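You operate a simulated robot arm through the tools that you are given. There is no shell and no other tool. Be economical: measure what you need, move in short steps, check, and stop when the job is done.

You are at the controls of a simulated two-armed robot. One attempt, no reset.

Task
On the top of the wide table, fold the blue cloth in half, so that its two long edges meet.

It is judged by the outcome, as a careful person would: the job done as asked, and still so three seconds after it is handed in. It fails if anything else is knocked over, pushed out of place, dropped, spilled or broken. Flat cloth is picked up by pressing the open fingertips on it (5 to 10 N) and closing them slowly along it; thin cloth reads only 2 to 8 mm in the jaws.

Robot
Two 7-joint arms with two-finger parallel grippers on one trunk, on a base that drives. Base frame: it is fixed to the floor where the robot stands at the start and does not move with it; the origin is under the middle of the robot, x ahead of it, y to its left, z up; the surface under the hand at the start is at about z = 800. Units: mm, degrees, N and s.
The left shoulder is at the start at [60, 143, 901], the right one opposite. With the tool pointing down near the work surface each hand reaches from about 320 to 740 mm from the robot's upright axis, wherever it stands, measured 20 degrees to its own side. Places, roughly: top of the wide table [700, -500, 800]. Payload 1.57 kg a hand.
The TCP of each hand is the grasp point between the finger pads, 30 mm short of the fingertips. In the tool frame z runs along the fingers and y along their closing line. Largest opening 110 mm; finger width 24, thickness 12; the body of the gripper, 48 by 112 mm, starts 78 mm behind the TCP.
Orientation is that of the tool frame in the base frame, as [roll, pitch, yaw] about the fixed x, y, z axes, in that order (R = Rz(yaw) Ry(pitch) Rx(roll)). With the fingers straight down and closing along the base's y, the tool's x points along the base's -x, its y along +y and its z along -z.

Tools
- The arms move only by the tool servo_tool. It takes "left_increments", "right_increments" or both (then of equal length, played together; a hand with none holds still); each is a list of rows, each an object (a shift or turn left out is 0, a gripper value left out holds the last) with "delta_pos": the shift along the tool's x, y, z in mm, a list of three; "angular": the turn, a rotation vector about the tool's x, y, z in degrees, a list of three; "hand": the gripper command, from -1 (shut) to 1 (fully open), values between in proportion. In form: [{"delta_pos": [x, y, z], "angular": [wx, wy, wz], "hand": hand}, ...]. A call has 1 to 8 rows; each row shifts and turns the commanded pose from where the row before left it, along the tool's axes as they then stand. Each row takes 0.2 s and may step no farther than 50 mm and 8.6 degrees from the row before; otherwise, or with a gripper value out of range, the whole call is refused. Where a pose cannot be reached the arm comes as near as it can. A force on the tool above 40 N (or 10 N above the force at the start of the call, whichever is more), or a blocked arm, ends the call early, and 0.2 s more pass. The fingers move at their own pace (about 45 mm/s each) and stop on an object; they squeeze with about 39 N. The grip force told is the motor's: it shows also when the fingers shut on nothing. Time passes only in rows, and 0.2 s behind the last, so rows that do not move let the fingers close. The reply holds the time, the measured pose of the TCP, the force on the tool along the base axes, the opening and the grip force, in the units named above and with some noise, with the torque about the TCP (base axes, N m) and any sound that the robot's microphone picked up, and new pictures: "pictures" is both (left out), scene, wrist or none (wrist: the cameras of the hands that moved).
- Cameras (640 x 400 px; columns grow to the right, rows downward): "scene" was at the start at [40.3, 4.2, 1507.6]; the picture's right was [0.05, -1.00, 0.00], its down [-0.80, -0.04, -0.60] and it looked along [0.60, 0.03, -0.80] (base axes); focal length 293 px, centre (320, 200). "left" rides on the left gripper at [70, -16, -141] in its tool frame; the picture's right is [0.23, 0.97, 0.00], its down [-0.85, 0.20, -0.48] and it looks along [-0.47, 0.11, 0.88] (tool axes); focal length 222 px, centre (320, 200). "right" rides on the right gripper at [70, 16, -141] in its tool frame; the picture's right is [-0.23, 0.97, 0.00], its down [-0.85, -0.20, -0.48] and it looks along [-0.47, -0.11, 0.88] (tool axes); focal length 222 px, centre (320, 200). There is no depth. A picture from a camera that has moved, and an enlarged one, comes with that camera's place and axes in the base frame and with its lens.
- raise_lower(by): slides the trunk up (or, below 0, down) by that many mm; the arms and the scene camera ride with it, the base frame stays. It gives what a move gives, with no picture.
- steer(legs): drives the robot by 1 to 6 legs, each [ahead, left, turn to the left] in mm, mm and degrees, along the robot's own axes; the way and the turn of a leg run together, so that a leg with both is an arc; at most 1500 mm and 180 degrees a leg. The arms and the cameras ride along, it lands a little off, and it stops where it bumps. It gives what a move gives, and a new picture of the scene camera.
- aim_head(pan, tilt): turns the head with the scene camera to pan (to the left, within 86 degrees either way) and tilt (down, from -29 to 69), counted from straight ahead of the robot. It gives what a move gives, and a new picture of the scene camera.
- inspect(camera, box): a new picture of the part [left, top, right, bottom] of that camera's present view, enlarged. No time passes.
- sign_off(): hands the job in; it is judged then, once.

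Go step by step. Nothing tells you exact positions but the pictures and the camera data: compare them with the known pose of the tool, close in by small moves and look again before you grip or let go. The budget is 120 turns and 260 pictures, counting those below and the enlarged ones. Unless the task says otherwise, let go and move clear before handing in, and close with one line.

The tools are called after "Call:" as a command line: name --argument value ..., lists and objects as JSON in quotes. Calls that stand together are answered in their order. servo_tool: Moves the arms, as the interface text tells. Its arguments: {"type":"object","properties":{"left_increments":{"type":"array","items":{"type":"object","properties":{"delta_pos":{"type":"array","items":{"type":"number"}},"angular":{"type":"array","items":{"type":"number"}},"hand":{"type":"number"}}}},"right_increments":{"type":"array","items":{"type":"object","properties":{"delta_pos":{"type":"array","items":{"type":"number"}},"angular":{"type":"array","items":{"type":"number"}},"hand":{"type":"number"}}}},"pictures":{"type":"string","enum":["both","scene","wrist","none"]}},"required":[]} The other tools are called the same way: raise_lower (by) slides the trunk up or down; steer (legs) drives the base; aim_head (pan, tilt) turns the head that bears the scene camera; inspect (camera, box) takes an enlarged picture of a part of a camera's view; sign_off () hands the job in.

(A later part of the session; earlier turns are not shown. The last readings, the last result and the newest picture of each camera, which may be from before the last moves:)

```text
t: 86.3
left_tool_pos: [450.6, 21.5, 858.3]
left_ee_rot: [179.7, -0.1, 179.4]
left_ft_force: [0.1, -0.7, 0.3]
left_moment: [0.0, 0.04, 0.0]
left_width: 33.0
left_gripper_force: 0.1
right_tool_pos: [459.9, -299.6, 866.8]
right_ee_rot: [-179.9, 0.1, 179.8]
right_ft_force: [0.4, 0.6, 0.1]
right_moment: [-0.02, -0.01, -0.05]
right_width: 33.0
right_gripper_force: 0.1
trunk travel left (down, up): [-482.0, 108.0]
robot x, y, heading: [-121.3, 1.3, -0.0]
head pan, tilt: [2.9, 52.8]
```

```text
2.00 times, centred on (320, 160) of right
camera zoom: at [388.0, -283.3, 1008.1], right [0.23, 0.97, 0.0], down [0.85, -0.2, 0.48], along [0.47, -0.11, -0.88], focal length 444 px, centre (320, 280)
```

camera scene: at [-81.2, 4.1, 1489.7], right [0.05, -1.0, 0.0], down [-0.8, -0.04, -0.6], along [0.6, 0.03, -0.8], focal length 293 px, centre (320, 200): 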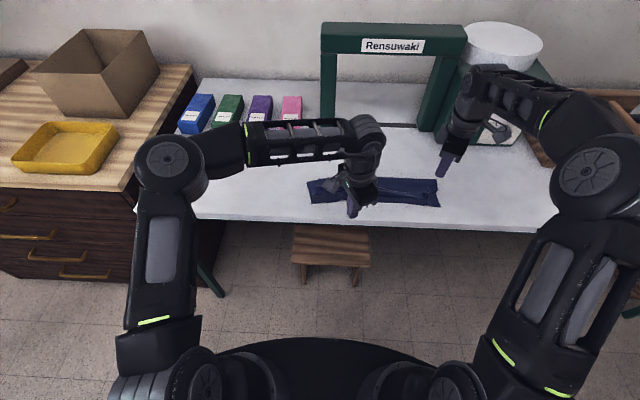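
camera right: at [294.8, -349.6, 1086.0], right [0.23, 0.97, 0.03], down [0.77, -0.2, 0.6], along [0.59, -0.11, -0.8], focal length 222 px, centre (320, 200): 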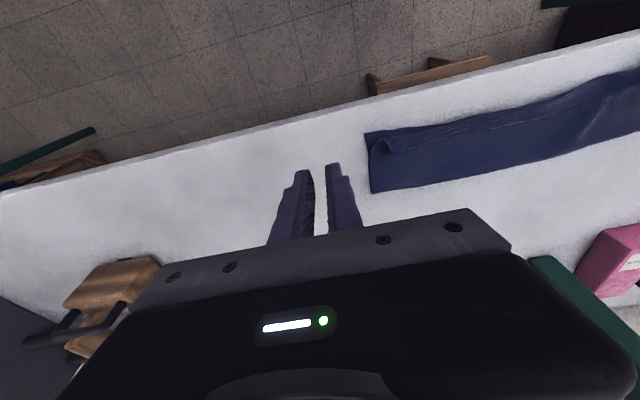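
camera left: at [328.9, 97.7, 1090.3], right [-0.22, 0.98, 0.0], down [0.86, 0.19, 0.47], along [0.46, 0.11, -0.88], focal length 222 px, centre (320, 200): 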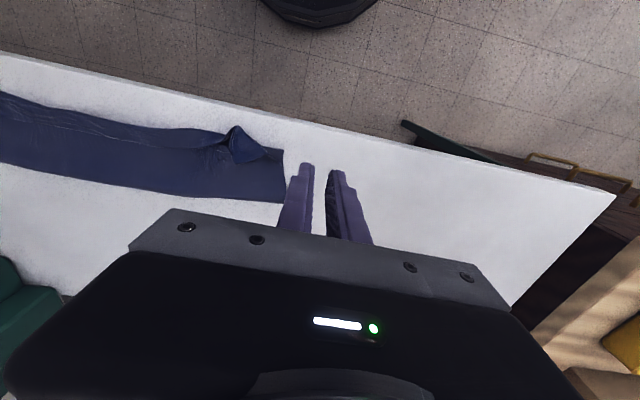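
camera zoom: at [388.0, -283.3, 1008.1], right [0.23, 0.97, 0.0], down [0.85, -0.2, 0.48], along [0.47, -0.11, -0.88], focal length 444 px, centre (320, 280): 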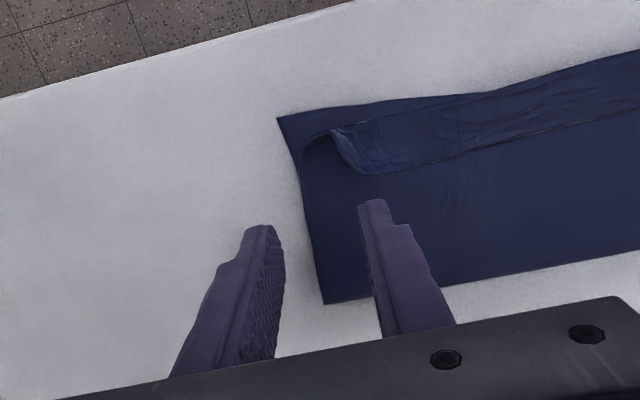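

Now it's clear: the upper sheet's left corner tip is at about (446, 29) and its right one at about (448, -274), each folded over like a dog-ear. I'll grip those corner tips.

Call:
servo_tool --left_increments '[{"delta_pos": [3, 7.5, 10]}, {"delta_pos": [0, 0, 10]}, {"delta_pos": [0, 0, 4.5]}, {}]' --right_increments '[{"delta_pos": [10, 25.6, 14]}, {"delta_pos": [0, 0, 14]}, {"delta_pos": [0, 0, 5.5]}, {}]' --pictures "none"

Call:
inspect --camera "left" --box '[200, 100, 440, 250]'

Call:
inspect --camera "right" --box '[200, 100, 440, 250]'

```text
t: 87.3
left_tool_pos: [446.9, 30.7, 834.2]
left_ee_rot: [179.6, -0.2, 179.5]
left_ft_force: [-0.7, 0.3, 0.5]
left_moment: [0.01, -0.02, 0.01]
left_width: 32.9
left_gripper_force: 0.2
right_tool_pos: [449.4, -275.7, 833.2]
right_ee_rot: [-179.8, 0.1, 179.8]
right_ft_force: [0.1, 0.2, 0.9]
right_moment: [0.01, 0.04, -0.01]
right_width: 33.0
right_gripper_force: 0.1
trunk travel left (down, up): [-482.0, 108.0]
robot x, y, heading: [-120.0, -1.4, 0.1]
head pan, tilt: [2.9, 52.8]
```

```text
2.67 times, centred on (320, 175) of left
camera zoom: at [377.9, 11.7, 975.9], right [-0.22, 0.98, 0.01], down [0.86, 0.19, 0.48], along [0.47, 0.11, -0.88], focal length 592 px, centre (320, 267)
```

zoom: 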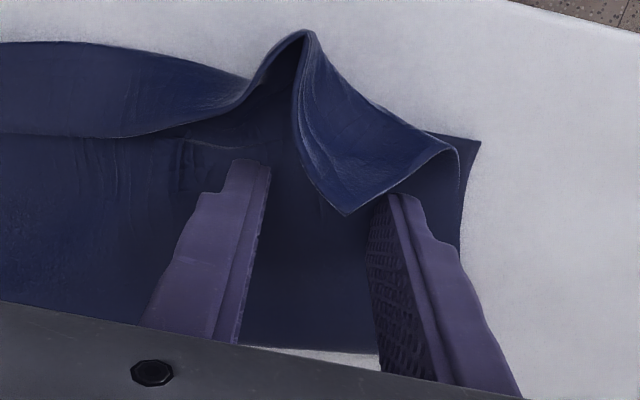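

```text
2.67 times, centred on (320, 175) of right
camera zoom: at [378.4, -258.2, 974.8], right [0.23, 0.97, 0.0], down [0.85, -0.2, 0.48], along [0.47, -0.11, -0.88], focal length 592 px, centre (320, 267)
```

zoom: 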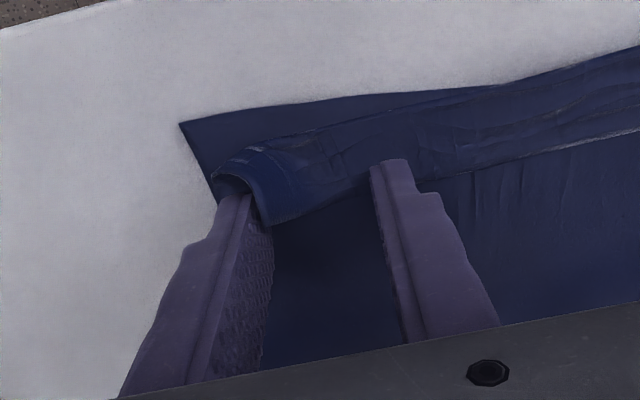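

The left corner is centred. The right corner is next to the outer finger, so I'll shift that hand 15 mm outward and then close both.

Call:
servo_tool --left_increments '[{}, {}, {}, {"hand": -0.55}, {"hand": -0.7}, {"hand": -0.85}, {"hand": -1}, {}]' --right_increments '[{"delta_pos": [0, 0, -14]}, {"delta_pos": [0, -15, 0]}, {"delta_pos": [0, 0, 14.5]}, {"hand": -0.55}, {"hand": -0.7}, {"hand": -0.85}, {"hand": -1}, {}]' --pictures "none"

Call:
inspect --camera "left" --box '[200, 100, 440, 250]'

Call:
inspect --camera "right" --box '[200, 100, 440, 250]'

```text
t: 89.1
left_tool_pos: [449.2, 29.6, 835.1]
left_ee_rot: [179.7, -0.1, 179.4]
left_ft_force: [0.7, 0.3, 1.0]
left_moment: [0.0, -0.01, -0.01]
left_width: 0.0
left_gripper_force: 21.6
right_tool_pos: [449.6, -289.5, 834.5]
right_ee_rot: [-179.9, 0.3, 179.8]
right_ft_force: [1.1, 0.2, -0.1]
right_moment: [-0.06, 0.03, 0.05]
right_width: 1.9
right_gripper_force: 23.5
trunk travel left (down, up): [-482.0, 108.0]
robot x, y, heading: [-122.7, -4.4, -0.1]
head pan, tilt: [2.9, 52.8]
```

```text
2.67 times, centred on (320, 175) of left
camera zoom: at [377.9, 11.7, 976.0], right [-0.22, 0.98, 0.01], down [0.86, 0.19, 0.48], along [0.47, 0.11, -0.88], focal length 592 px, centre (320, 267)
```

zoom: 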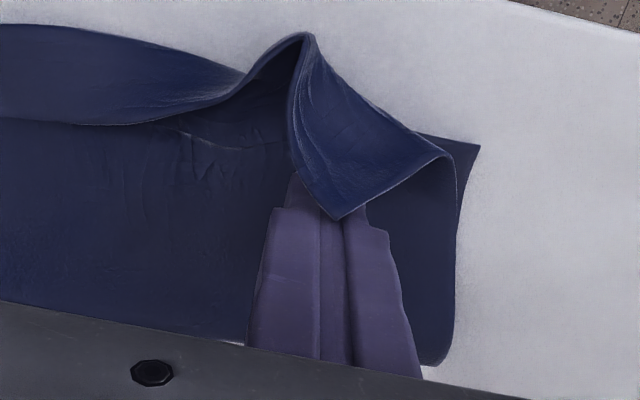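

```text
2.67 times, centred on (320, 175) of right
camera zoom: at [378.6, -273.2, 975.0], right [0.23, 0.97, 0.0], down [0.85, -0.2, 0.48], along [0.47, -0.11, -0.88], focal length 592 px, centre (320, 267)
```

zoom: 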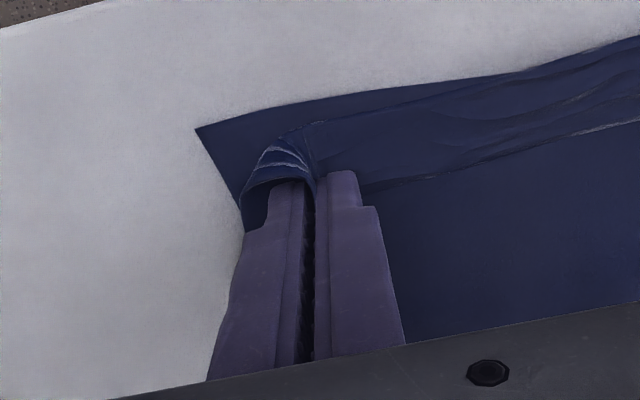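

Right holds (1.9 mm). The left corner stands higher and further toward me than I assumed, so I'll back off, reopen, move 9 mm toward me and close again.

Call:
servo_tool --left_increments '[{"delta_pos": [-14, 0, 0]}, {"delta_pos": [-4, 3, 0], "hand": -0.4}, {}, {"delta_pos": [13, 0, 0]}, {"delta_pos": [13, 0, 0]}, {}]' --pictures "none"

Call:
inspect --camera "left" --box '[200, 100, 440, 250]'

```text
t: 90.5
left_tool_pos: [438.6, 33.4, 833.9]
left_ee_rot: [179.7, -0.2, 179.3]
left_ft_force: [0.0, 0.4, 0.2]
left_moment: [0.04, 0.01, -0.02]
left_width: 33.2
left_gripper_force: 0.0
right_tool_pos: [449.8, -289.5, 833.8]
right_ee_rot: [-179.9, 0.3, 179.8]
right_ft_force: [-0.3, -0.6, 0.4]
right_moment: [-0.01, -0.02, 0.02]
right_width: 1.7
right_gripper_force: 23.7
trunk travel left (down, up): [-482.0, 108.0]
robot x, y, heading: [-119.9, -1.2, 0.1]
head pan, tilt: [2.9, 52.8]
```

```text
2.67 times, centred on (320, 175) of left
camera zoom: at [370.6, 14.4, 975.6], right [-0.22, 0.98, 0.0], down [0.86, 0.19, 0.48], along [0.47, 0.11, -0.88], focal length 592 px, centre (320, 267)
```

zoom: 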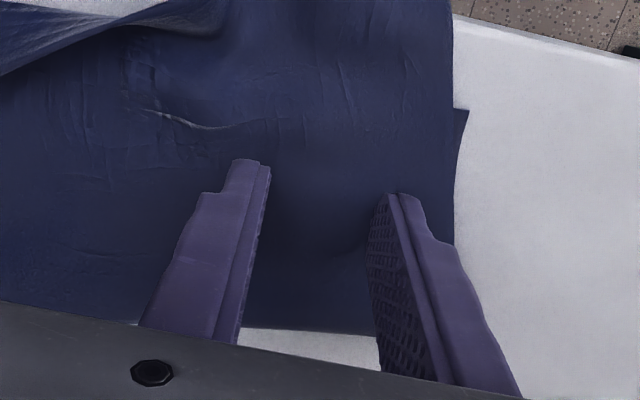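

Pushing in from behind flipped the left dog-ear right over, so that is a usable technique. I'll see where everything lies now.

Call:
inspect --camera "scene" --box '[300, 140, 460, 240]'

Call:
inspect --camera "left" --box '[80, 0, 480, 250]'

```text
4.00 times, centred on (380, 190) of scene
camera zoom: at [-81.0, 4.0, 1489.6], right [0.05, -1.0, 0.0], down [-0.8, -0.04, -0.6], along [0.6, 0.03, -0.8], focal length 1173 px, centre (80, 240)
```

zoom: 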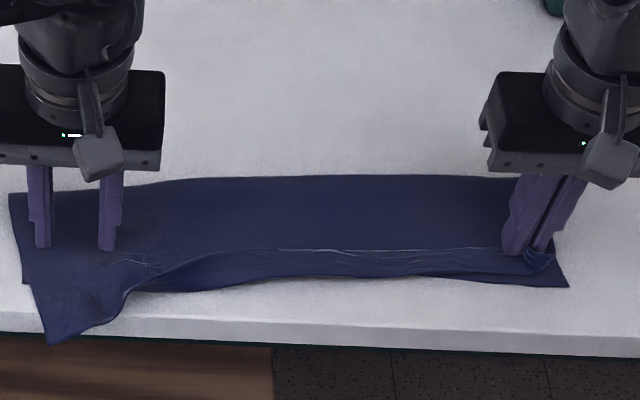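

```text
1.60 times, centred on (280, 125) of left
camera zoom: at [370.6, 14.4, 975.6], right [-0.22, 0.98, 0.0], down [0.86, 0.19, 0.48], along [0.47, 0.11, -0.88], focal length 355 px, centre (384, 320)
```

zoom: 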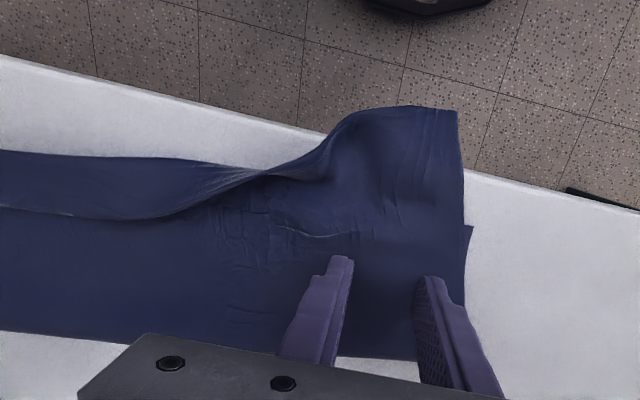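

The left corner now overshoots past the table edge, because the fold lies skewed there (lower half only about 83 mm deep at the left, 100 mm at the right). First I'll carry the right corner over so it also lies unrolled; after that I can re-grip both edges in the right orientation and relay the fold evenly.

Call:
servo_tool --left_increments '[{"delta_pos": [0, 0, -20]}, {"delta_pos": [0, 0, -30]}, {}, {}, {}, {}, {}]' --right_increments '[{"delta_pos": [6, -2, -14], "angular": [0, -6.5, 0]}, {"delta_pos": [8.6, -2, -13], "angular": [0, -6.5, 0]}, {"delta_pos": [10.8, -2, -6.6], "angular": [0, -6.5, 0]}, {"delta_pos": [12.6, -2, -0.2], "angular": [0, -6.5, 0]}, {"delta_pos": [11.6, -2, 5.5], "angular": [0, -6.5, 0]}, {"delta_pos": [10.9, -2, 9.7]}, {}]' --pictures "none"

Call:
inspect --camera "scene" --box '[300, 140, 460, 240]'

Call:
inspect --camera "right" --box '[200, 50, 600, 300]'

```text
t: 92.1
left_tool_pos: [438.5, 32.7, 884.9]
left_ee_rot: [179.7, 0.0, 179.3]
left_ft_force: [0.6, 0.2, -0.3]
left_moment: [-0.02, -0.03, -0.01]
left_width: 33.0
left_gripper_force: 0.1
right_tool_pos: [397.8, -301.6, 836.5]
right_ee_rot: [-179.9, 32.6, 179.7]
right_ft_force: [1.0, 0.9, 0.0]
right_moment: [-0.03, 0.01, 0.0]
right_width: 1.9
right_gripper_force: 23.9
trunk travel left (down, up): [-482.0, 108.0]
robot x, y, heading: [-122.3, -0.7, -0.0]
head pan, tilt: [2.9, 52.8]
```

```text
4.00 times, centred on (380, 190) of scene
camera zoom: at [-81.1, 4.1, 1489.7], right [0.05, -1.0, 0.0], down [-0.8, -0.04, -0.6], along [0.6, 0.03, -0.8], focal length 1173 px, centre (80, 240)
```

zoom: 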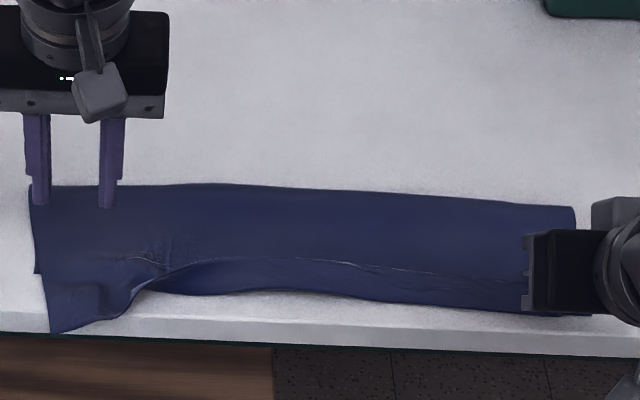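

```text
1.60 times, centred on (400, 175) of right
camera zoom: at [261.3, -284.6, 917.1], right [0.19, 0.97, 0.12], down [0.46, -0.2, 0.87], along [0.87, -0.11, -0.49], focal length 355 px, centre (192, 240)
```

zoom: 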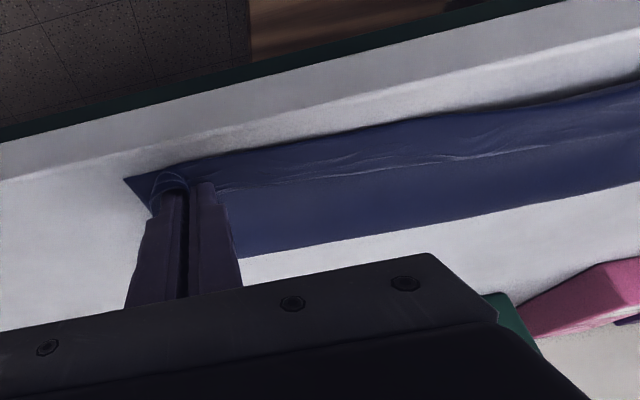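

The right corner is over now, pulled snug. I'll release it and look at both ends again.

Call:
servo_tool --right_increments '[{"hand": -0.9}, {"hand": -0.8}, {"hand": -0.7}, {}, {"delta_pos": [0, 0, -15]}, {"delta_pos": [0, 0, -30], "angular": [0, 8.2, 0]}, {"delta_pos": [0, -15, -30], "angular": [0, 8.2, 0]}, {"delta_pos": [-20, -15, -30], "angular": [0, 8.2, 0]}]' --left_increments '[{}, {}, {}, {}, {}, {"delta_pos": [0, 20, -30]}, {"delta_pos": [0, 25, -20]}, {"delta_pos": [0, 25, 0]}]' --pictures "none"

Call:
inspect --camera "scene" --box '[300, 140, 460, 240]'

Call:
inspect --camera "right" --box '[200, 20, 600, 270]'

```text
t: 93.9
left_tool_pos: [440.8, 103.5, 933.7]
left_ee_rot: [179.7, -0.2, 179.4]
left_ft_force: [-0.6, 0.0, -0.1]
left_moment: [0.01, 0.02, 0.02]
left_width: 33.0
left_gripper_force: 0.1
right_tool_pos: [371.8, -330.4, 935.2]
right_ee_rot: [-179.8, 7.9, 179.9]
right_ft_force: [1.0, -0.6, 0.4]
right_moment: [0.01, 0.01, 0.02]
right_width: 16.3
right_gripper_force: 0.0
trunk travel left (down, up): [-482.0, 108.0]
robot x, y, heading: [-123.6, -3.3, 0.1]
head pan, tilt: [2.9, 52.8]
```

```text
4.00 times, centred on (380, 190) of scene
camera zoom: at [-80.2, 4.7, 1489.5], right [0.05, -1.0, 0.0], down [-0.8, -0.04, -0.6], along [0.6, 0.03, -0.8], focal length 1173 px, centre (80, 240)
```

zoom: 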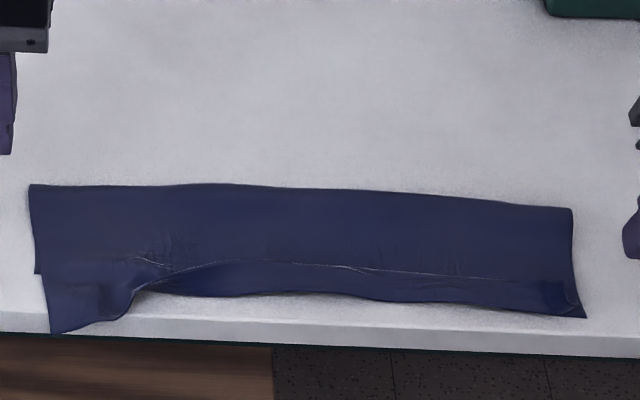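

```text
1.60 times, centred on (400, 145) of right
camera zoom: at [282.0, -313.1, 1065.4], right [0.23, 0.97, 0.03], down [0.78, -0.2, 0.59], along [0.58, -0.11, -0.8], focal length 355 px, centre (192, 288)
```

zoom: 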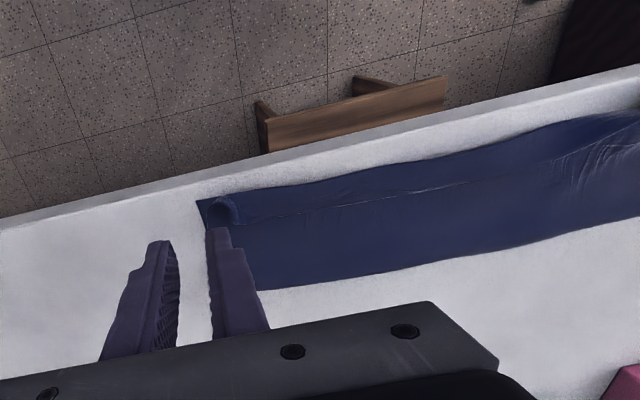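

The fold is now a neat rectangle with the strip still turned back from y≈-20 to the right end. Since pushing from behind flipped the left corner, I'll repeat that along the strip in steps, starting next to the flipped corner.

Call:
servo_tool --left_increments '[{"delta_pos": [-8, -40, 10]}, {"delta_pos": [-8, -45, 20]}, {"delta_pos": [0, -45, 20]}, {"delta_pos": [0, 0, 30]}, {"delta_pos": [0, 0, 14]}, {"delta_pos": [0, 0, 5]}, {}]' --pictures "none"

Call:
inspect --camera "left" --box '[160, 40, 480, 240]'

```text
t: 95.5
left_tool_pos: [454.8, -27.0, 835.9]
left_ee_rot: [179.7, -0.1, 179.5]
left_ft_force: [0.9, 0.7, -1.1]
left_moment: [0.01, 0.0, 0.01]
left_width: 33.0
left_gripper_force: 0.1
right_tool_pos: [371.4, -330.2, 935.3]
right_ee_rot: [-179.9, 8.0, 179.7]
right_ft_force: [0.0, 0.1, -0.3]
right_moment: [0.03, 0.02, -0.01]
right_width: 16.5
right_gripper_force: 0.1
trunk travel left (down, up): [-482.0, 108.0]
robot x, y, heading: [-122.9, -1.3, 0.0]
head pan, tilt: [2.9, 52.8]
```

```text
2.00 times, centred on (320, 140) of left
camera zoom: at [386.2, -45.3, 976.9], right [-0.22, 0.98, 0.0], down [0.86, 0.19, 0.48], along [0.47, 0.11, -0.88], focal length 444 px, centre (320, 320)
```

zoom: 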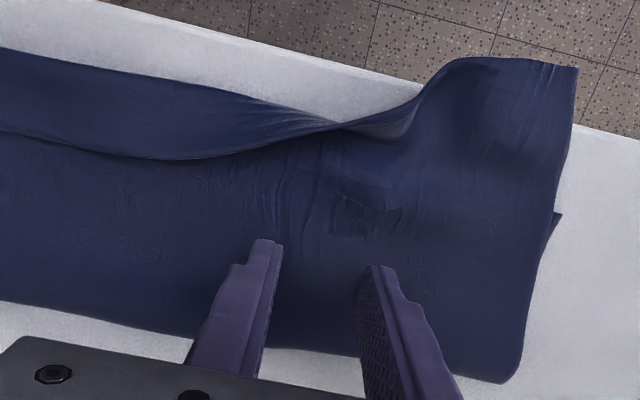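

The turned strip rises where it meets the flipped part, at about (399, -34). I'll push it over around y=-55, then step along.

Call:
servo_tool --left_increments '[{"delta_pos": [0, -28, 0.5]}, {"delta_pos": [15, 0, 0]}, {"delta_pos": [15, 0, 0]}, {"delta_pos": [15, 0, 0]}, {"delta_pos": [10, 0, 0]}, {}]' --pictures "none"

Call:
inspect --camera "left" --box '[80, 0, 480, 250]'

```text
t: 96.9
left_tool_pos: [399.4, -54.5, 835.3]
left_ee_rot: [179.6, -0.1, 179.5]
left_ft_force: [0.3, -0.5, -0.1]
left_moment: [0.0, 0.0, 0.04]
left_width: 32.9
left_gripper_force: 0.0
right_tool_pos: [370.9, -329.9, 934.4]
right_ee_rot: [-179.9, 8.2, 179.8]
right_ft_force: [-0.2, 0.2, 0.4]
right_moment: [0.02, 0.0, -0.02]
right_width: 16.5
right_gripper_force: 0.1
trunk travel left (down, up): [-482.0, 108.0]
robot x, y, heading: [-122.0, 3.2, -0.3]
head pan, tilt: [2.9, 52.8]
```

```text
1.60 times, centred on (280, 125) of left
camera zoom: at [330.2, -73.1, 976.2], right [-0.22, 0.98, 0.0], down [0.86, 0.19, 0.48], along [0.47, 0.11, -0.88], focal length 355 px, centre (384, 320)
```

zoom: 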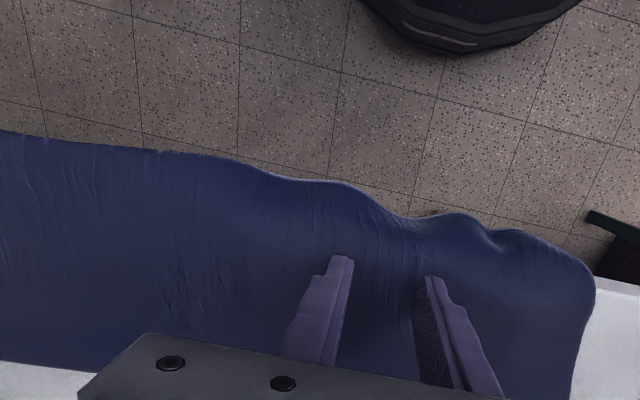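

Call:
servo_tool --left_increments '[{"delta_pos": [0, 0, -30]}, {"delta_pos": [-20, 40, -40]}, {"delta_pos": [-20, 45, -20]}, {"delta_pos": [0, 45, 0]}]' --pictures "none"

Call:
inspect --camera "scene" --box '[300, 140, 460, 240]'

```text
refused: row 2 steps farther than a row can; nothing moved
```

```text
4.00 times, centred on (380, 190) of scene
camera zoom: at [-81.0, 3.9, 1489.6], right [0.05, -1.0, 0.0], down [-0.8, -0.04, -0.6], along [0.6, 0.03, -0.8], focal length 1173 px, centre (80, 240)
```

zoom: 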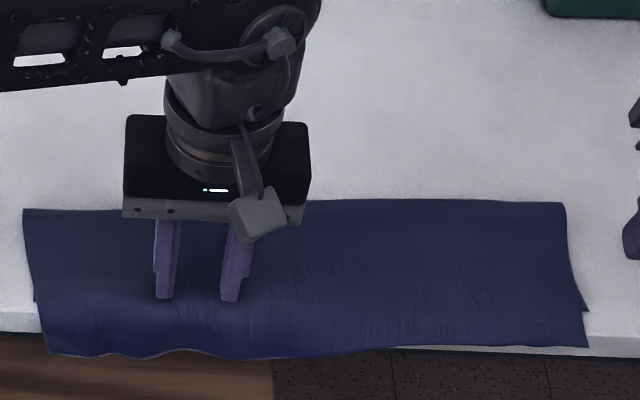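

The whole strip flipped over and the upper half now lies flat. It overshoots the lower edge, and a bit hangs over the table edge, so I'll press with both hands and slide the whole cloth about 45 mm away from me.

Call:
servo_tool --right_increments '[{"delta_pos": [-20, 35, 10], "angular": [0, 8, 0]}, {"delta_pos": [-20, 40, 15]}, {"delta_pos": [0, 15, 35]}, {"delta_pos": [0, 0, 35]}, {"delta_pos": [0, 0, 4]}, {}]' --pictures "none"

```text
t: 98.3
left_tool_pos: [401.2, -54.1, 833.8]
left_ee_rot: [179.6, -0.1, 179.4]
left_ft_force: [-0.4, 0.3, -0.5]
left_moment: [0.0, 0.02, 0.05]
left_width: 33.1
left_gripper_force: 0.0
right_tool_pos: [412.4, -240.0, 839.1]
right_ee_rot: [-179.9, 0.0, 179.8]
right_ft_force: [0.1, 0.4, 0.5]
right_moment: [0.05, -0.02, -0.03]
right_width: 16.7
right_gripper_force: 0.1
trunk travel left (down, up): [-482.0, 108.0]
robot x, y, heading: [-120.6, -1.2, -0.1]
head pan, tilt: [2.9, 52.8]
```

Call:
servo_tool --left_increments '[{"delta_pos": [0, 0, 2]}, {"delta_pos": [0, 0, 1.2]}, {}]' --right_increments '[{"delta_pos": [0, 0, 5]}, {"delta_pos": [0, 0, 1.7]}, {}]' --pictures "none"

```text
t: 99.1
left_tool_pos: [399.2, -53.6, 831.9]
left_ee_rot: [179.8, 0.1, 179.5]
left_ft_force: [0.4, 0.9, 12.7]
left_moment: [-0.02, -0.06, 0.01]
left_width: 32.8
left_gripper_force: 0.0
right_tool_pos: [411.7, -240.3, 834.0]
right_ee_rot: [-179.9, 0.1, 179.9]
right_ft_force: [0.2, 0.4, -0.3]
right_moment: [0.02, 0.0, -0.01]
right_width: 16.5
right_gripper_force: 0.0
trunk travel left (down, up): [-482.0, 108.0]
robot x, y, heading: [-121.0, 1.2, 0.2]
head pan, tilt: [2.9, 52.8]
```

Call:
servo_tool --left_increments '[{}, {"delta_pos": [-8, 0, 0]}, {"delta_pos": [-9, 0, 0]}, {"delta_pos": [-9, 0, 0]}, {"delta_pos": [-9, 0, 0]}, {"delta_pos": [-9, 0, 0]}, {"delta_pos": [-9, 0, 0]}, {}]' --right_increments '[{"delta_pos": [0, 0, 2.6]}, {"delta_pos": [-6, 0, 0]}, {"delta_pos": [-7, 0, 0]}, {"delta_pos": [-7, 0, 0]}, {"delta_pos": [-7, 0, 0]}, {"delta_pos": [-7, 0, 0]}, {"delta_pos": [-7, 0, 0]}, {}]' --pictures "none"

Call:
inspect --camera "scene" --box '[300, 130, 460, 230]'

```text
t: 100.9
left_tool_pos: [451.2, -55.1, 832.3]
left_ee_rot: [179.8, 0.0, 179.4]
left_ft_force: [-0.8, -0.4, 4.1]
left_moment: [-0.03, -0.03, 0.01]
left_width: 33.0
left_gripper_force: 0.0
right_tool_pos: [453.4, -241.4, 832.3]
right_ee_rot: [-179.9, 0.3, 179.8]
right_ft_force: [-4.9, 0.3, 23.7]
right_moment: [0.08, 0.2, -0.02]
right_width: 16.3
right_gripper_force: 0.0
trunk travel left (down, up): [-482.0, 108.0]
robot x, y, heading: [-121.1, -1.4, -0.2]
head pan, tilt: [2.9, 52.8]
```

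```text
4.00 times, centred on (380, 180) of scene
camera zoom: at [-84.2, 4.9, 1489.8], right [0.05, -1.0, 0.0], down [-0.79, -0.04, -0.61], along [0.61, 0.03, -0.8], focal length 1173 px, centre (80, 280)
```

zoom: 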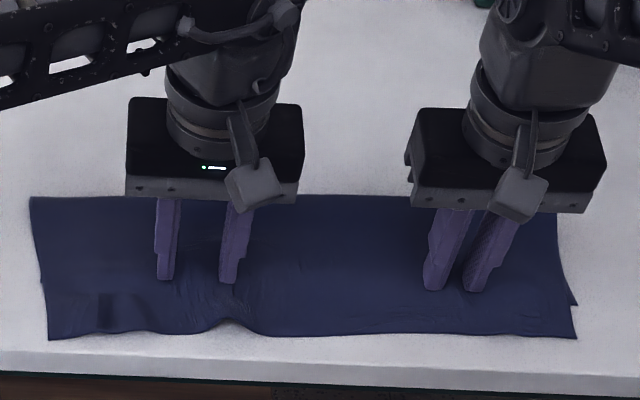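

The cloth is back on the table and flat. The upper edge now overshoots the lower edge by about 54 mm at the left and 30 mm at the right. I'll grip the overshooting upper edge near its corners, now in the right orientation.

Call:
servo_tool --left_increments '[{"delta_pos": [0, 0, -25]}, {"delta_pos": [20, 30, 0], "hand": -0.36}, {"delta_pos": [29, 40, 0]}, {"delta_pos": [0, 0, 12]}, {}]' --right_increments '[{"delta_pos": [0, 0, -25]}, {"delta_pos": [16, -22, 0], "hand": -0.36}, {"delta_pos": [16, -22, 0]}, {"delta_pos": [0, 0, 12]}, {}]' --pictures "none"

Call:
inspect --camera "left" --box '[160, 60, 480, 260]'

Call:
inspect --camera "right" --box '[160, 60, 480, 260]'

```text
t: 102.1
left_tool_pos: [403.5, 16.2, 845.1]
left_ee_rot: [179.8, -0.1, 179.5]
left_ft_force: [-0.8, -0.8, -0.4]
left_moment: [-0.01, 0.03, 0.0]
left_width: 35.0
left_gripper_force: 0.2
right_tool_pos: [422.4, -286.4, 843.4]
right_ee_rot: [-179.8, 0.1, 179.8]
right_ft_force: [-0.3, -0.8, -0.5]
right_moment: [0.0, 0.03, 0.01]
right_width: 35.1
right_gripper_force: 0.1
trunk travel left (down, up): [-482.0, 108.0]
robot x, y, heading: [-121.3, -1.8, 0.1]
head pan, tilt: [2.9, 52.8]
```

```text
2.00 times, centred on (320, 160) of left
camera zoom: at [334.3, -3.0, 986.0], right [-0.22, 0.98, 0.01], down [0.86, 0.19, 0.48], along [0.47, 0.11, -0.88], focal length 444 px, centre (320, 280)
```

zoom: 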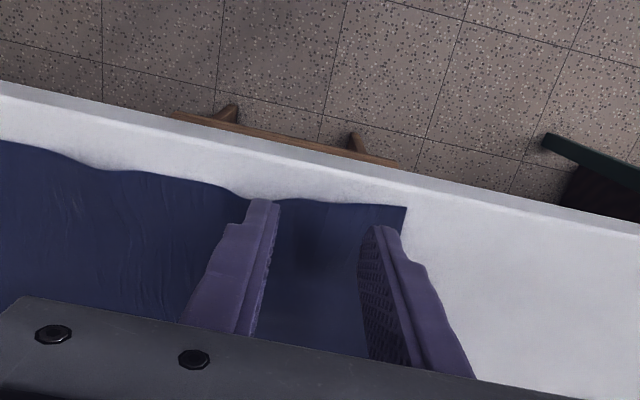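

```text
2.00 times, centred on (320, 160) of right
camera zoom: at [351.0, -269.3, 984.4], right [0.23, 0.97, 0.0], down [0.85, -0.2, 0.48], along [0.47, -0.11, -0.88], focal length 444 px, centre (320, 280)
```

zoom: 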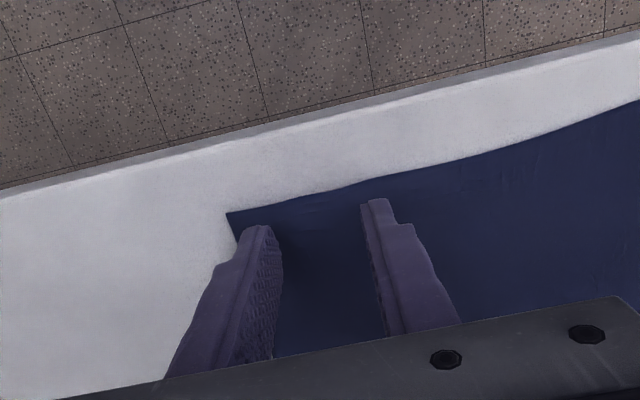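

Edges are right under the fingertips, and only the upper layer lies beneath. I'll shift slightly inward and press.

Call:
servo_tool --left_increments '[{"delta_pos": [0, -6, 6]}, {"delta_pos": [0, 0, 5]}, {"delta_pos": [0, 0, 2.3]}, {}]' --right_increments '[{"delta_pos": [0, 4, 5]}, {"delta_pos": [0, 0, 5]}, {"delta_pos": [0, 0, 1.8]}, {}]' --pictures "none"

```text
t: 103.1
left_tool_pos: [404.6, 8.2, 832.1]
left_ee_rot: [179.8, 0.0, 179.5]
left_ft_force: [0.6, 0.7, 6.6]
left_moment: [-0.06, -0.06, 0.02]
left_width: 35.0
left_gripper_force: 0.0
right_tool_pos: [421.7, -280.3, 832.1]
right_ee_rot: [-179.9, 0.1, 179.8]
right_ft_force: [0.2, -0.5, 0.6]
right_moment: [-0.01, -0.03, 0.02]
right_width: 35.3
right_gripper_force: 0.0
trunk travel left (down, up): [-482.0, 108.0]
robot x, y, heading: [-121.9, -0.7, 0.2]
head pan, tilt: [2.9, 52.8]
```

Call:
servo_tool --left_increments '[{}, {}, {"hand": -0.44}, {"hand": -0.52}, {"hand": -0.6}, {"hand": -0.68}, {"hand": -0.76}, {}]' --right_increments '[{"delta_pos": [0, 0, 1.5]}, {}, {"hand": -0.44}, {"hand": -0.52}, {"hand": -0.6}, {"hand": -0.68}, {"hand": -0.76}, {}]' --pictures "none"

Call:
servo_tool --left_increments '[{"hand": -0.82}, {"hand": -0.88}, {"hand": -0.94}, {"hand": -1}, {}, {}]' --right_increments '[{"hand": -0.82}, {"hand": -0.88}, {"hand": -0.94}, {"hand": -1}, {}, {}]' --pictures "wrist"

```text
t: 104.9
left_tool_pos: [403.3, 9.9, 832.8]
left_ee_rot: [179.9, 0.0, 179.4]
left_ft_force: [0.1, -2.4, 6.6]
left_moment: [-0.07, 0.03, 0.02]
left_width: 13.7
left_gripper_force: 0.4
right_tool_pos: [421.6, -280.8, 830.5]
right_ee_rot: [-179.8, 0.3, 179.9]
right_ft_force: [-0.7, 2.2, 17.1]
right_moment: [0.11, 0.02, 0.02]
right_width: 13.0
right_gripper_force: 0.0
trunk travel left (down, up): [-482.0, 108.0]
robot x, y, heading: [-117.9, 0.5, 0.4]
head pan, tilt: [2.9, 52.8]
```

```text
t: 106.3
left_tool_pos: [403.8, 10.0, 831.9]
left_ee_rot: [179.8, 0.1, 179.4]
left_ft_force: [2.5, -1.8, 18.9]
left_moment: [-0.06, -0.03, -0.06]
left_width: 2.4
left_gripper_force: 23.6
right_tool_pos: [421.2, -279.4, 831.7]
right_ee_rot: [-179.8, 0.1, 179.7]
right_ft_force: [0.7, 7.3, 14.6]
right_moment: [0.24, -0.05, 0.01]
right_width: 2.8
right_gripper_force: 24.0
trunk travel left (down, up): [-482.0, 108.0]
robot x, y, heading: [-124.1, 2.2, -0.1]
head pan, tilt: [2.9, 52.8]
camera right: at [349.5, -263.6, 972.4], right [0.23, 0.97, 0.0], down [0.85, -0.2, 0.48], along [0.47, -0.11, -0.88], focal length 222 px, centre (320, 200)
camera left: at [333.8, -8.2, 974.2], right [-0.22, 0.98, 0.0], down [0.86, 0.19, 0.48], along [0.47, 0.11, -0.88], focal length 222 px, centre (320, 200)
```

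right: 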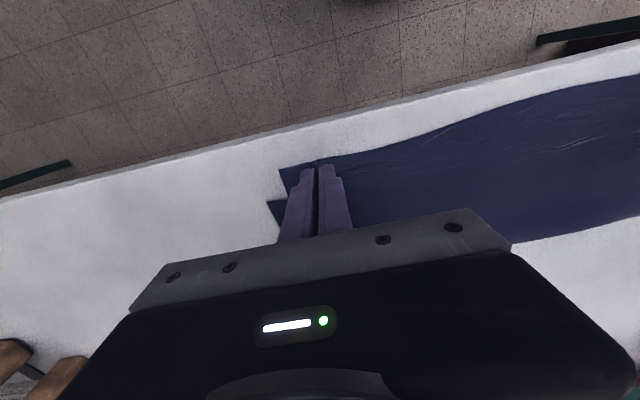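
left: 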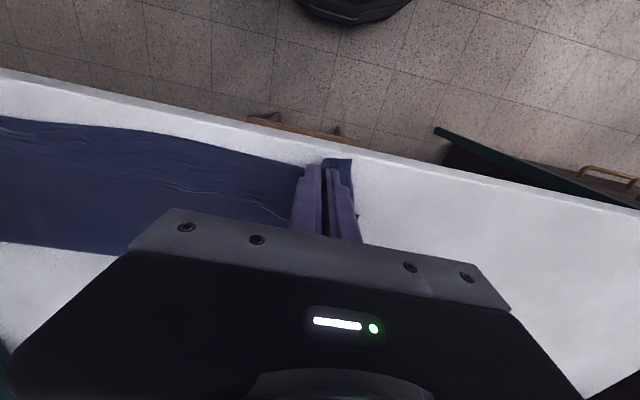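

Both grips hold (2.4 and 2.8 mm), with the edge already in its final orientation, so no flipping is needed. I'll lift, drive forward 100 mm to carry the edge over, then continue a bit with the arms to relay the lower half.

Call:
servo_tool --left_increments '[{"delta_pos": [-6, -1, -22]}, {"delta_pos": [-8, -1, -22]}, {"delta_pos": [-12, 0, -22]}, {}]' --right_increments '[{"delta_pos": [-6, 1, -22]}, {"delta_pos": [-8, 1, -22]}, {"delta_pos": [-12, 1, -22]}, {}]' --pictures "none"

Call:
steer --legs '[[100, 0, 0]]'

```text
t: 107.3
left_tool_pos: [429.8, 5.4, 896.3]
left_ee_rot: [179.7, -0.1, 179.4]
left_ft_force: [-0.5, 0.5, 0.0]
left_moment: [-0.04, 0.0, -0.02]
left_width: 2.5
left_gripper_force: 23.9
right_tool_pos: [446.7, -278.0, 895.6]
right_ee_rot: [-179.9, 0.0, 179.8]
right_ft_force: [-0.2, -0.1, -0.1]
right_moment: [-0.02, -0.01, -0.03]
right_width: 2.3
right_gripper_force: 23.8
trunk travel left (down, up): [-482.0, 108.0]
robot x, y, heading: [-120.9, 0.2, 0.2]
head pan, tilt: [2.9, 52.8]
```

```text
t: 108.4
left_tool_pos: [530.5, 5.3, 897.1]
left_ee_rot: [179.7, -0.2, 179.5]
left_ft_force: [0.5, -0.1, -0.9]
left_moment: [0.0, 0.05, -0.03]
left_width: 2.2
left_gripper_force: 23.3
right_tool_pos: [548.3, -278.2, 895.1]
right_ee_rot: [-179.9, 0.0, 179.8]
right_ft_force: [0.2, -0.1, -0.1]
right_moment: [0.02, 0.04, -0.02]
right_width: 2.5
right_gripper_force: 24.0
trunk travel left (down, up): [-482.0, 108.0]
robot x, y, heading: [-20.9, 2.1, 0.1]
head pan, tilt: [2.9, 52.8]
camera scene: at [20.1, 3.9, 1489.5], right [0.05, -1.0, 0.0], down [-0.8, -0.04, -0.6], along [0.6, 0.03, -0.8], focal length 293 px, centre (320, 200)
```

scene: 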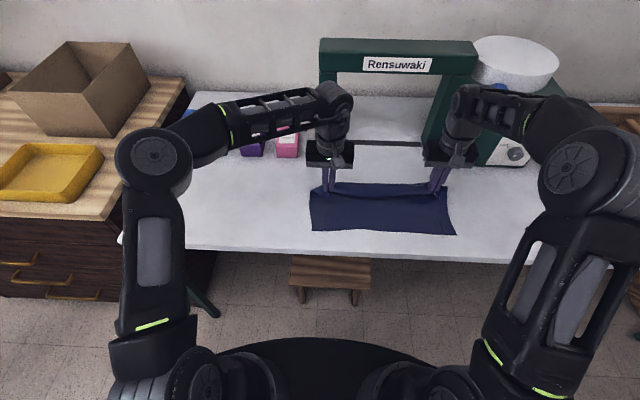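

The cloth rises cleanly, and the lower edge is straight at x≈439. I'll go about 60 mm further forward to lay the lower half out to x≈549.

Call:
servo_tool --left_increments '[{"delta_pos": [-20, 0, 1]}, {"delta_pos": [-20, 0, 3]}, {"delta_pos": [-15, 0, 3]}, {"delta_pos": [-11, 0, 2]}, {}]' --right_increments '[{"delta_pos": [-15, 0, 1]}, {"delta_pos": [-15, 0, 2]}, {"delta_pos": [-11, 0, 2]}, {"delta_pos": [-8, 0, 2]}, {}]' --pictures "none"

Call:
inspect --camera "scene" --box '[280, 140, 480, 265]'

```text
t: 109.6
left_tool_pos: [595.1, 5.6, 887.4]
left_ee_rot: [179.8, -0.1, 179.4]
left_ft_force: [0.2, 0.2, -0.5]
left_moment: [-0.02, -0.03, 0.01]
left_width: 2.4
left_gripper_force: 24.0
right_tool_pos: [595.2, -276.7, 888.9]
right_ee_rot: [-179.8, 0.1, 179.8]
right_ft_force: [-0.5, 0.5, -0.8]
right_moment: [-0.03, 0.01, -0.03]
right_width: 2.5
right_gripper_force: 23.9
trunk travel left (down, up): [-482.0, 108.0]
robot x, y, heading: [-23.6, -3.9, -0.1]
head pan, tilt: [2.9, 52.8]
```

```text
3.20 times, centred on (380, 202) of scene
camera zoom: at [18.3, 4.0, 1489.6], right [0.05, -1.0, 0.0], down [-0.8, -0.04, -0.6], along [0.6, 0.03, -0.8], focal length 938 px, centre (128, 192)
```

zoom: 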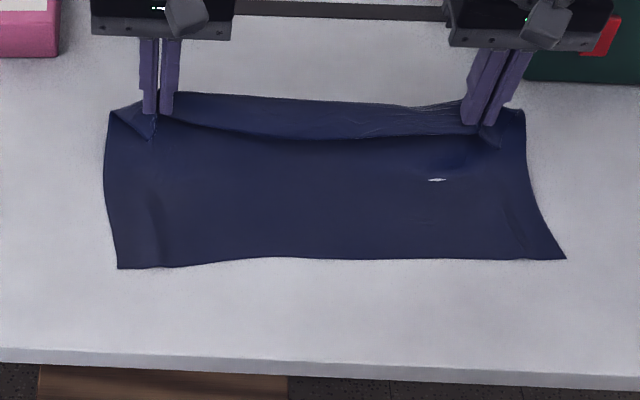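

The forward pull slid the lower half a bit (near edge now roughly 452 at the left and 475 at the right). That's fine: I'll arc the edge back and stop above the near edge to measure exactly.

Call:
servo_tool --left_increments '[{"delta_pos": [17, 0, -9]}, {"delta_pos": [18, 0, -9]}, {"delta_pos": [20, 0, 2]}, {"delta_pos": [20, 0, 3]}, {"delta_pos": [20, 0, 15]}, {"delta_pos": [20, 0, 15]}, {}]' --right_increments '[{"delta_pos": [10, 0, -10]}, {"delta_pos": [10, 0, -9]}, {"delta_pos": [17, 0, 3]}, {"delta_pos": [18, 0, 3]}, {"delta_pos": [19, 0, 15]}, {"delta_pos": [19, 0, 15]}, {}]' --pictures "wrist"

Call:
inspect --camera "scene" --box '[280, 140, 480, 265]'

```text
t: 111.2
left_tool_pos: [480.5, 5.9, 869.7]
left_ee_rot: [179.7, -0.2, 179.6]
left_ft_force: [-0.4, -0.4, 0.2]
left_moment: [0.01, -0.02, -0.03]
left_width: 2.3
left_gripper_force: 23.6
right_tool_pos: [502.3, -277.3, 870.5]
right_ee_rot: [-179.9, 0.1, 179.8]
right_ft_force: [-0.6, 0.4, 0.3]
right_moment: [0.01, -0.01, 0.02]
right_width: 2.3
right_gripper_force: 24.0
trunk travel left (down, up): [-482.0, 108.0]
robot x, y, heading: [-23.0, 3.6, -0.0]
head pan, tilt: [2.9, 52.8]
camera right: at [432.0, -260.6, 1012.1], right [0.23, 0.97, 0.0], down [0.85, -0.2, 0.48], along [0.47, -0.11, -0.88], focal length 222 px, centre (320, 200)
camera left: at [410.8, -11.0, 1011.8], right [-0.22, 0.98, 0.0], down [0.86, 0.19, 0.48], along [0.47, 0.11, -0.88], focal length 222 px, centre (320, 200)
```

right: 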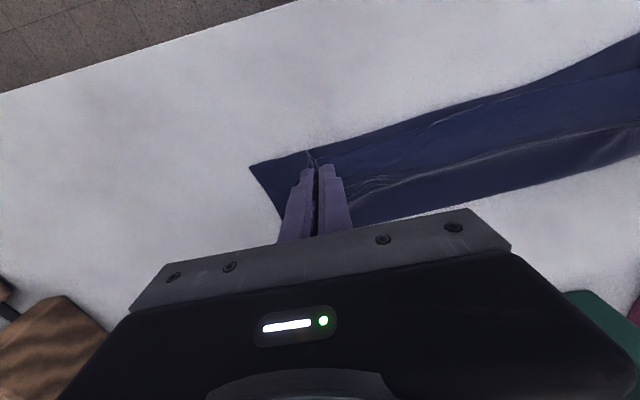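
left: 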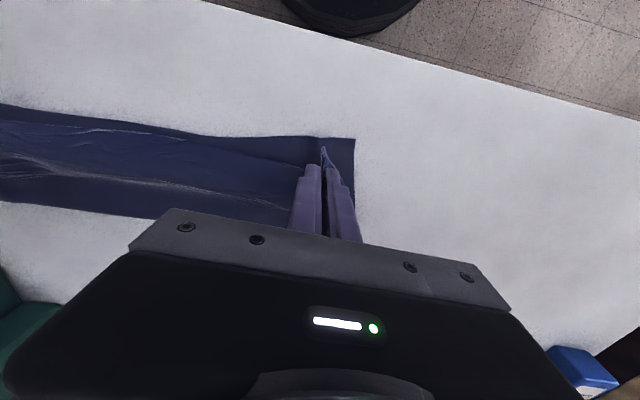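

```text
3.20 times, centred on (380, 202) of scene
camera zoom: at [18.5, 4.0, 1489.6], right [0.05, -1.0, 0.0], down [-0.8, -0.04, -0.6], along [0.6, 0.03, -0.8], focal length 938 px, centre (128, 192)
```

zoom: 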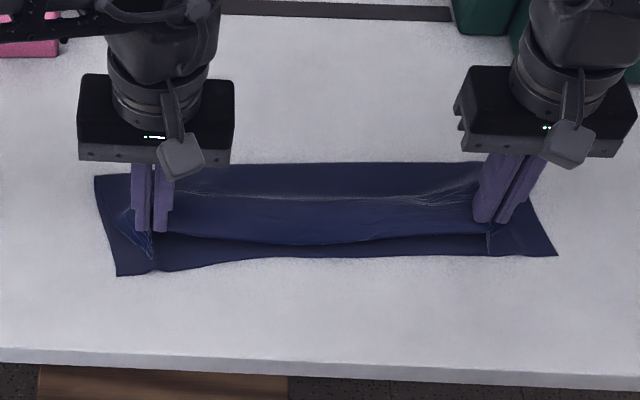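

Near edge measured at x≈458 (left grip) and 490 (right grip), with corners at (452, 33) and (491, -346). I'll lower with the left 10 mm back and both shifted about 11 mm to the right, so the edges coincide.

Call:
servo_tool --left_increments '[{"delta_pos": [4, -4, 8]}, {"delta_pos": [3, -4, 9]}, {"delta_pos": [3, -3, 9]}, {"delta_pos": [0, 0, 8]}, {}]' --right_increments '[{"delta_pos": [0, -4, 8]}, {"delta_pos": [0, -4, 9]}, {"delta_pos": [0, -3, 9]}, {"delta_pos": [0, 0, 8]}, {}]' --pictures "none"

Call:
inspect --camera "left" --box '[160, 60, 480, 260]'

Call:
inspect --camera "right" --box '[160, 60, 480, 260]'

Call:
inspect --camera "scene" --box '[280, 140, 480, 265]'

```text
t: 112.4
left_tool_pos: [470.4, -2.0, 835.5]
left_ee_rot: [179.7, -0.2, 179.4]
left_ft_force: [0.5, -0.1, -0.3]
left_moment: [-0.01, -0.01, 0.02]
left_width: 2.4
left_gripper_force: 23.6
right_tool_pos: [502.9, -288.6, 837.2]
right_ee_rot: [-179.9, 0.1, 179.9]
right_ft_force: [-0.5, 0.2, -0.4]
right_moment: [0.0, -0.01, 0.01]
right_width: 2.4
right_gripper_force: 24.2
trunk travel left (down, up): [-482.0, 108.0]
robot x, y, heading: [-21.5, 1.1, -0.3]
head pan, tilt: [2.9, 52.8]
```

```text
2.00 times, centred on (320, 160) of left
camera zoom: at [401.2, -21.4, 978.0], right [-0.22, 0.98, 0.01], down [0.86, 0.19, 0.48], along [0.47, 0.11, -0.88], focal length 444 px, centre (320, 280)
```

zoom: 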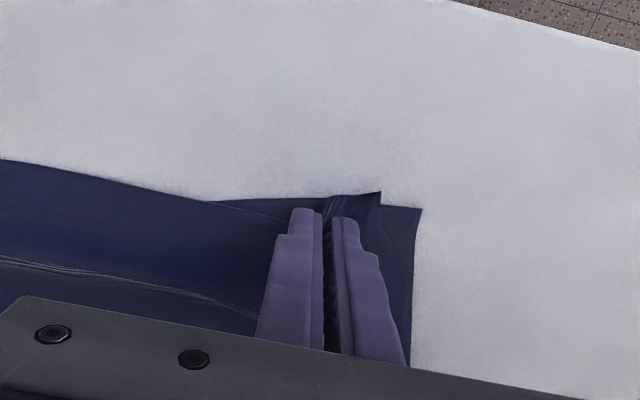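

```text
2.00 times, centred on (320, 160) of right
camera zoom: at [431.9, -271.9, 978.3], right [0.23, 0.97, 0.0], down [0.85, -0.2, 0.48], along [0.47, -0.11, -0.88], focal length 444 px, centre (320, 280)
```

zoom: 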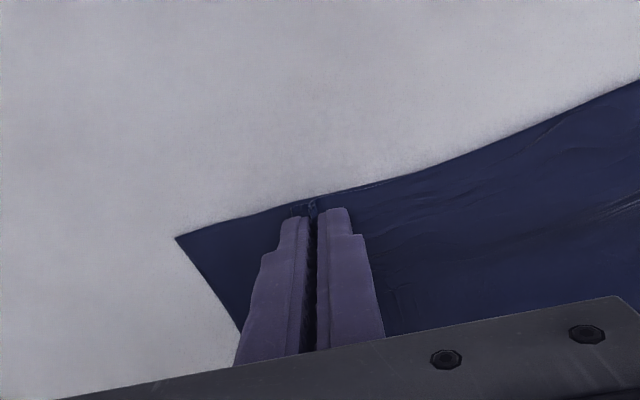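

```text
3.20 times, centred on (380, 202) of scene
camera zoom: at [18.3, 4.0, 1489.6], right [0.05, -1.0, 0.0], down [-0.8, -0.04, -0.6], along [0.6, 0.03, -0.8], focal length 938 px, centre (128, 192)
```

zoom: 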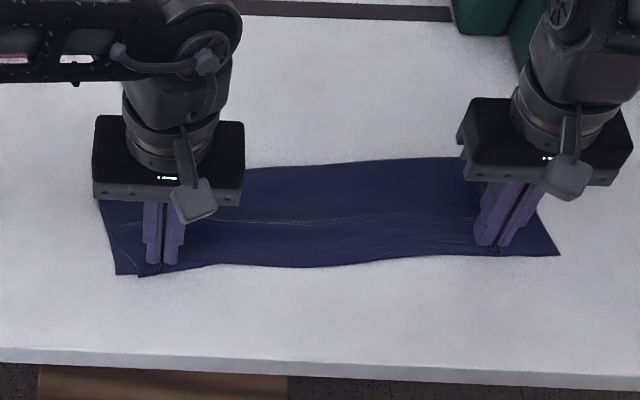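

Very good: the edges practically coincide. I'll nudge the left hand 7 mm outward and 3 mm forward, set both down, and open slowly while pressing lightly so the ridges spread flat.

Call:
servo_tool --left_increments '[{"delta_pos": [-3, 4, 0]}, {"delta_pos": [0, 3, 1]}, {"delta_pos": [0, 0, 2]}, {}]' --right_increments '[{"delta_pos": [0, 0, 1]}, {"delta_pos": [0, 0, 2]}, {"delta_pos": [0, 0, 1]}, {}]' --pictures "none"

```text
t: 113.4
left_tool_pos: [473.1, 3.5, 833.9]
left_ee_rot: [179.8, 0.0, 179.4]
left_ft_force: [0.6, -4.4, 0.9]
left_moment: [-0.17, -0.05, -0.07]
left_width: 2.4
left_gripper_force: 23.7
right_tool_pos: [501.8, -288.0, 834.5]
right_ee_rot: [-180.0, 0.1, 179.9]
right_ft_force: [0.9, 4.5, 7.0]
right_moment: [0.08, 0.0, 0.04]
right_width: 2.4
right_gripper_force: 23.7
trunk travel left (down, up): [-482.0, 108.0]
robot x, y, heading: [-22.2, -0.3, -0.3]
head pan, tilt: [2.9, 52.8]
```

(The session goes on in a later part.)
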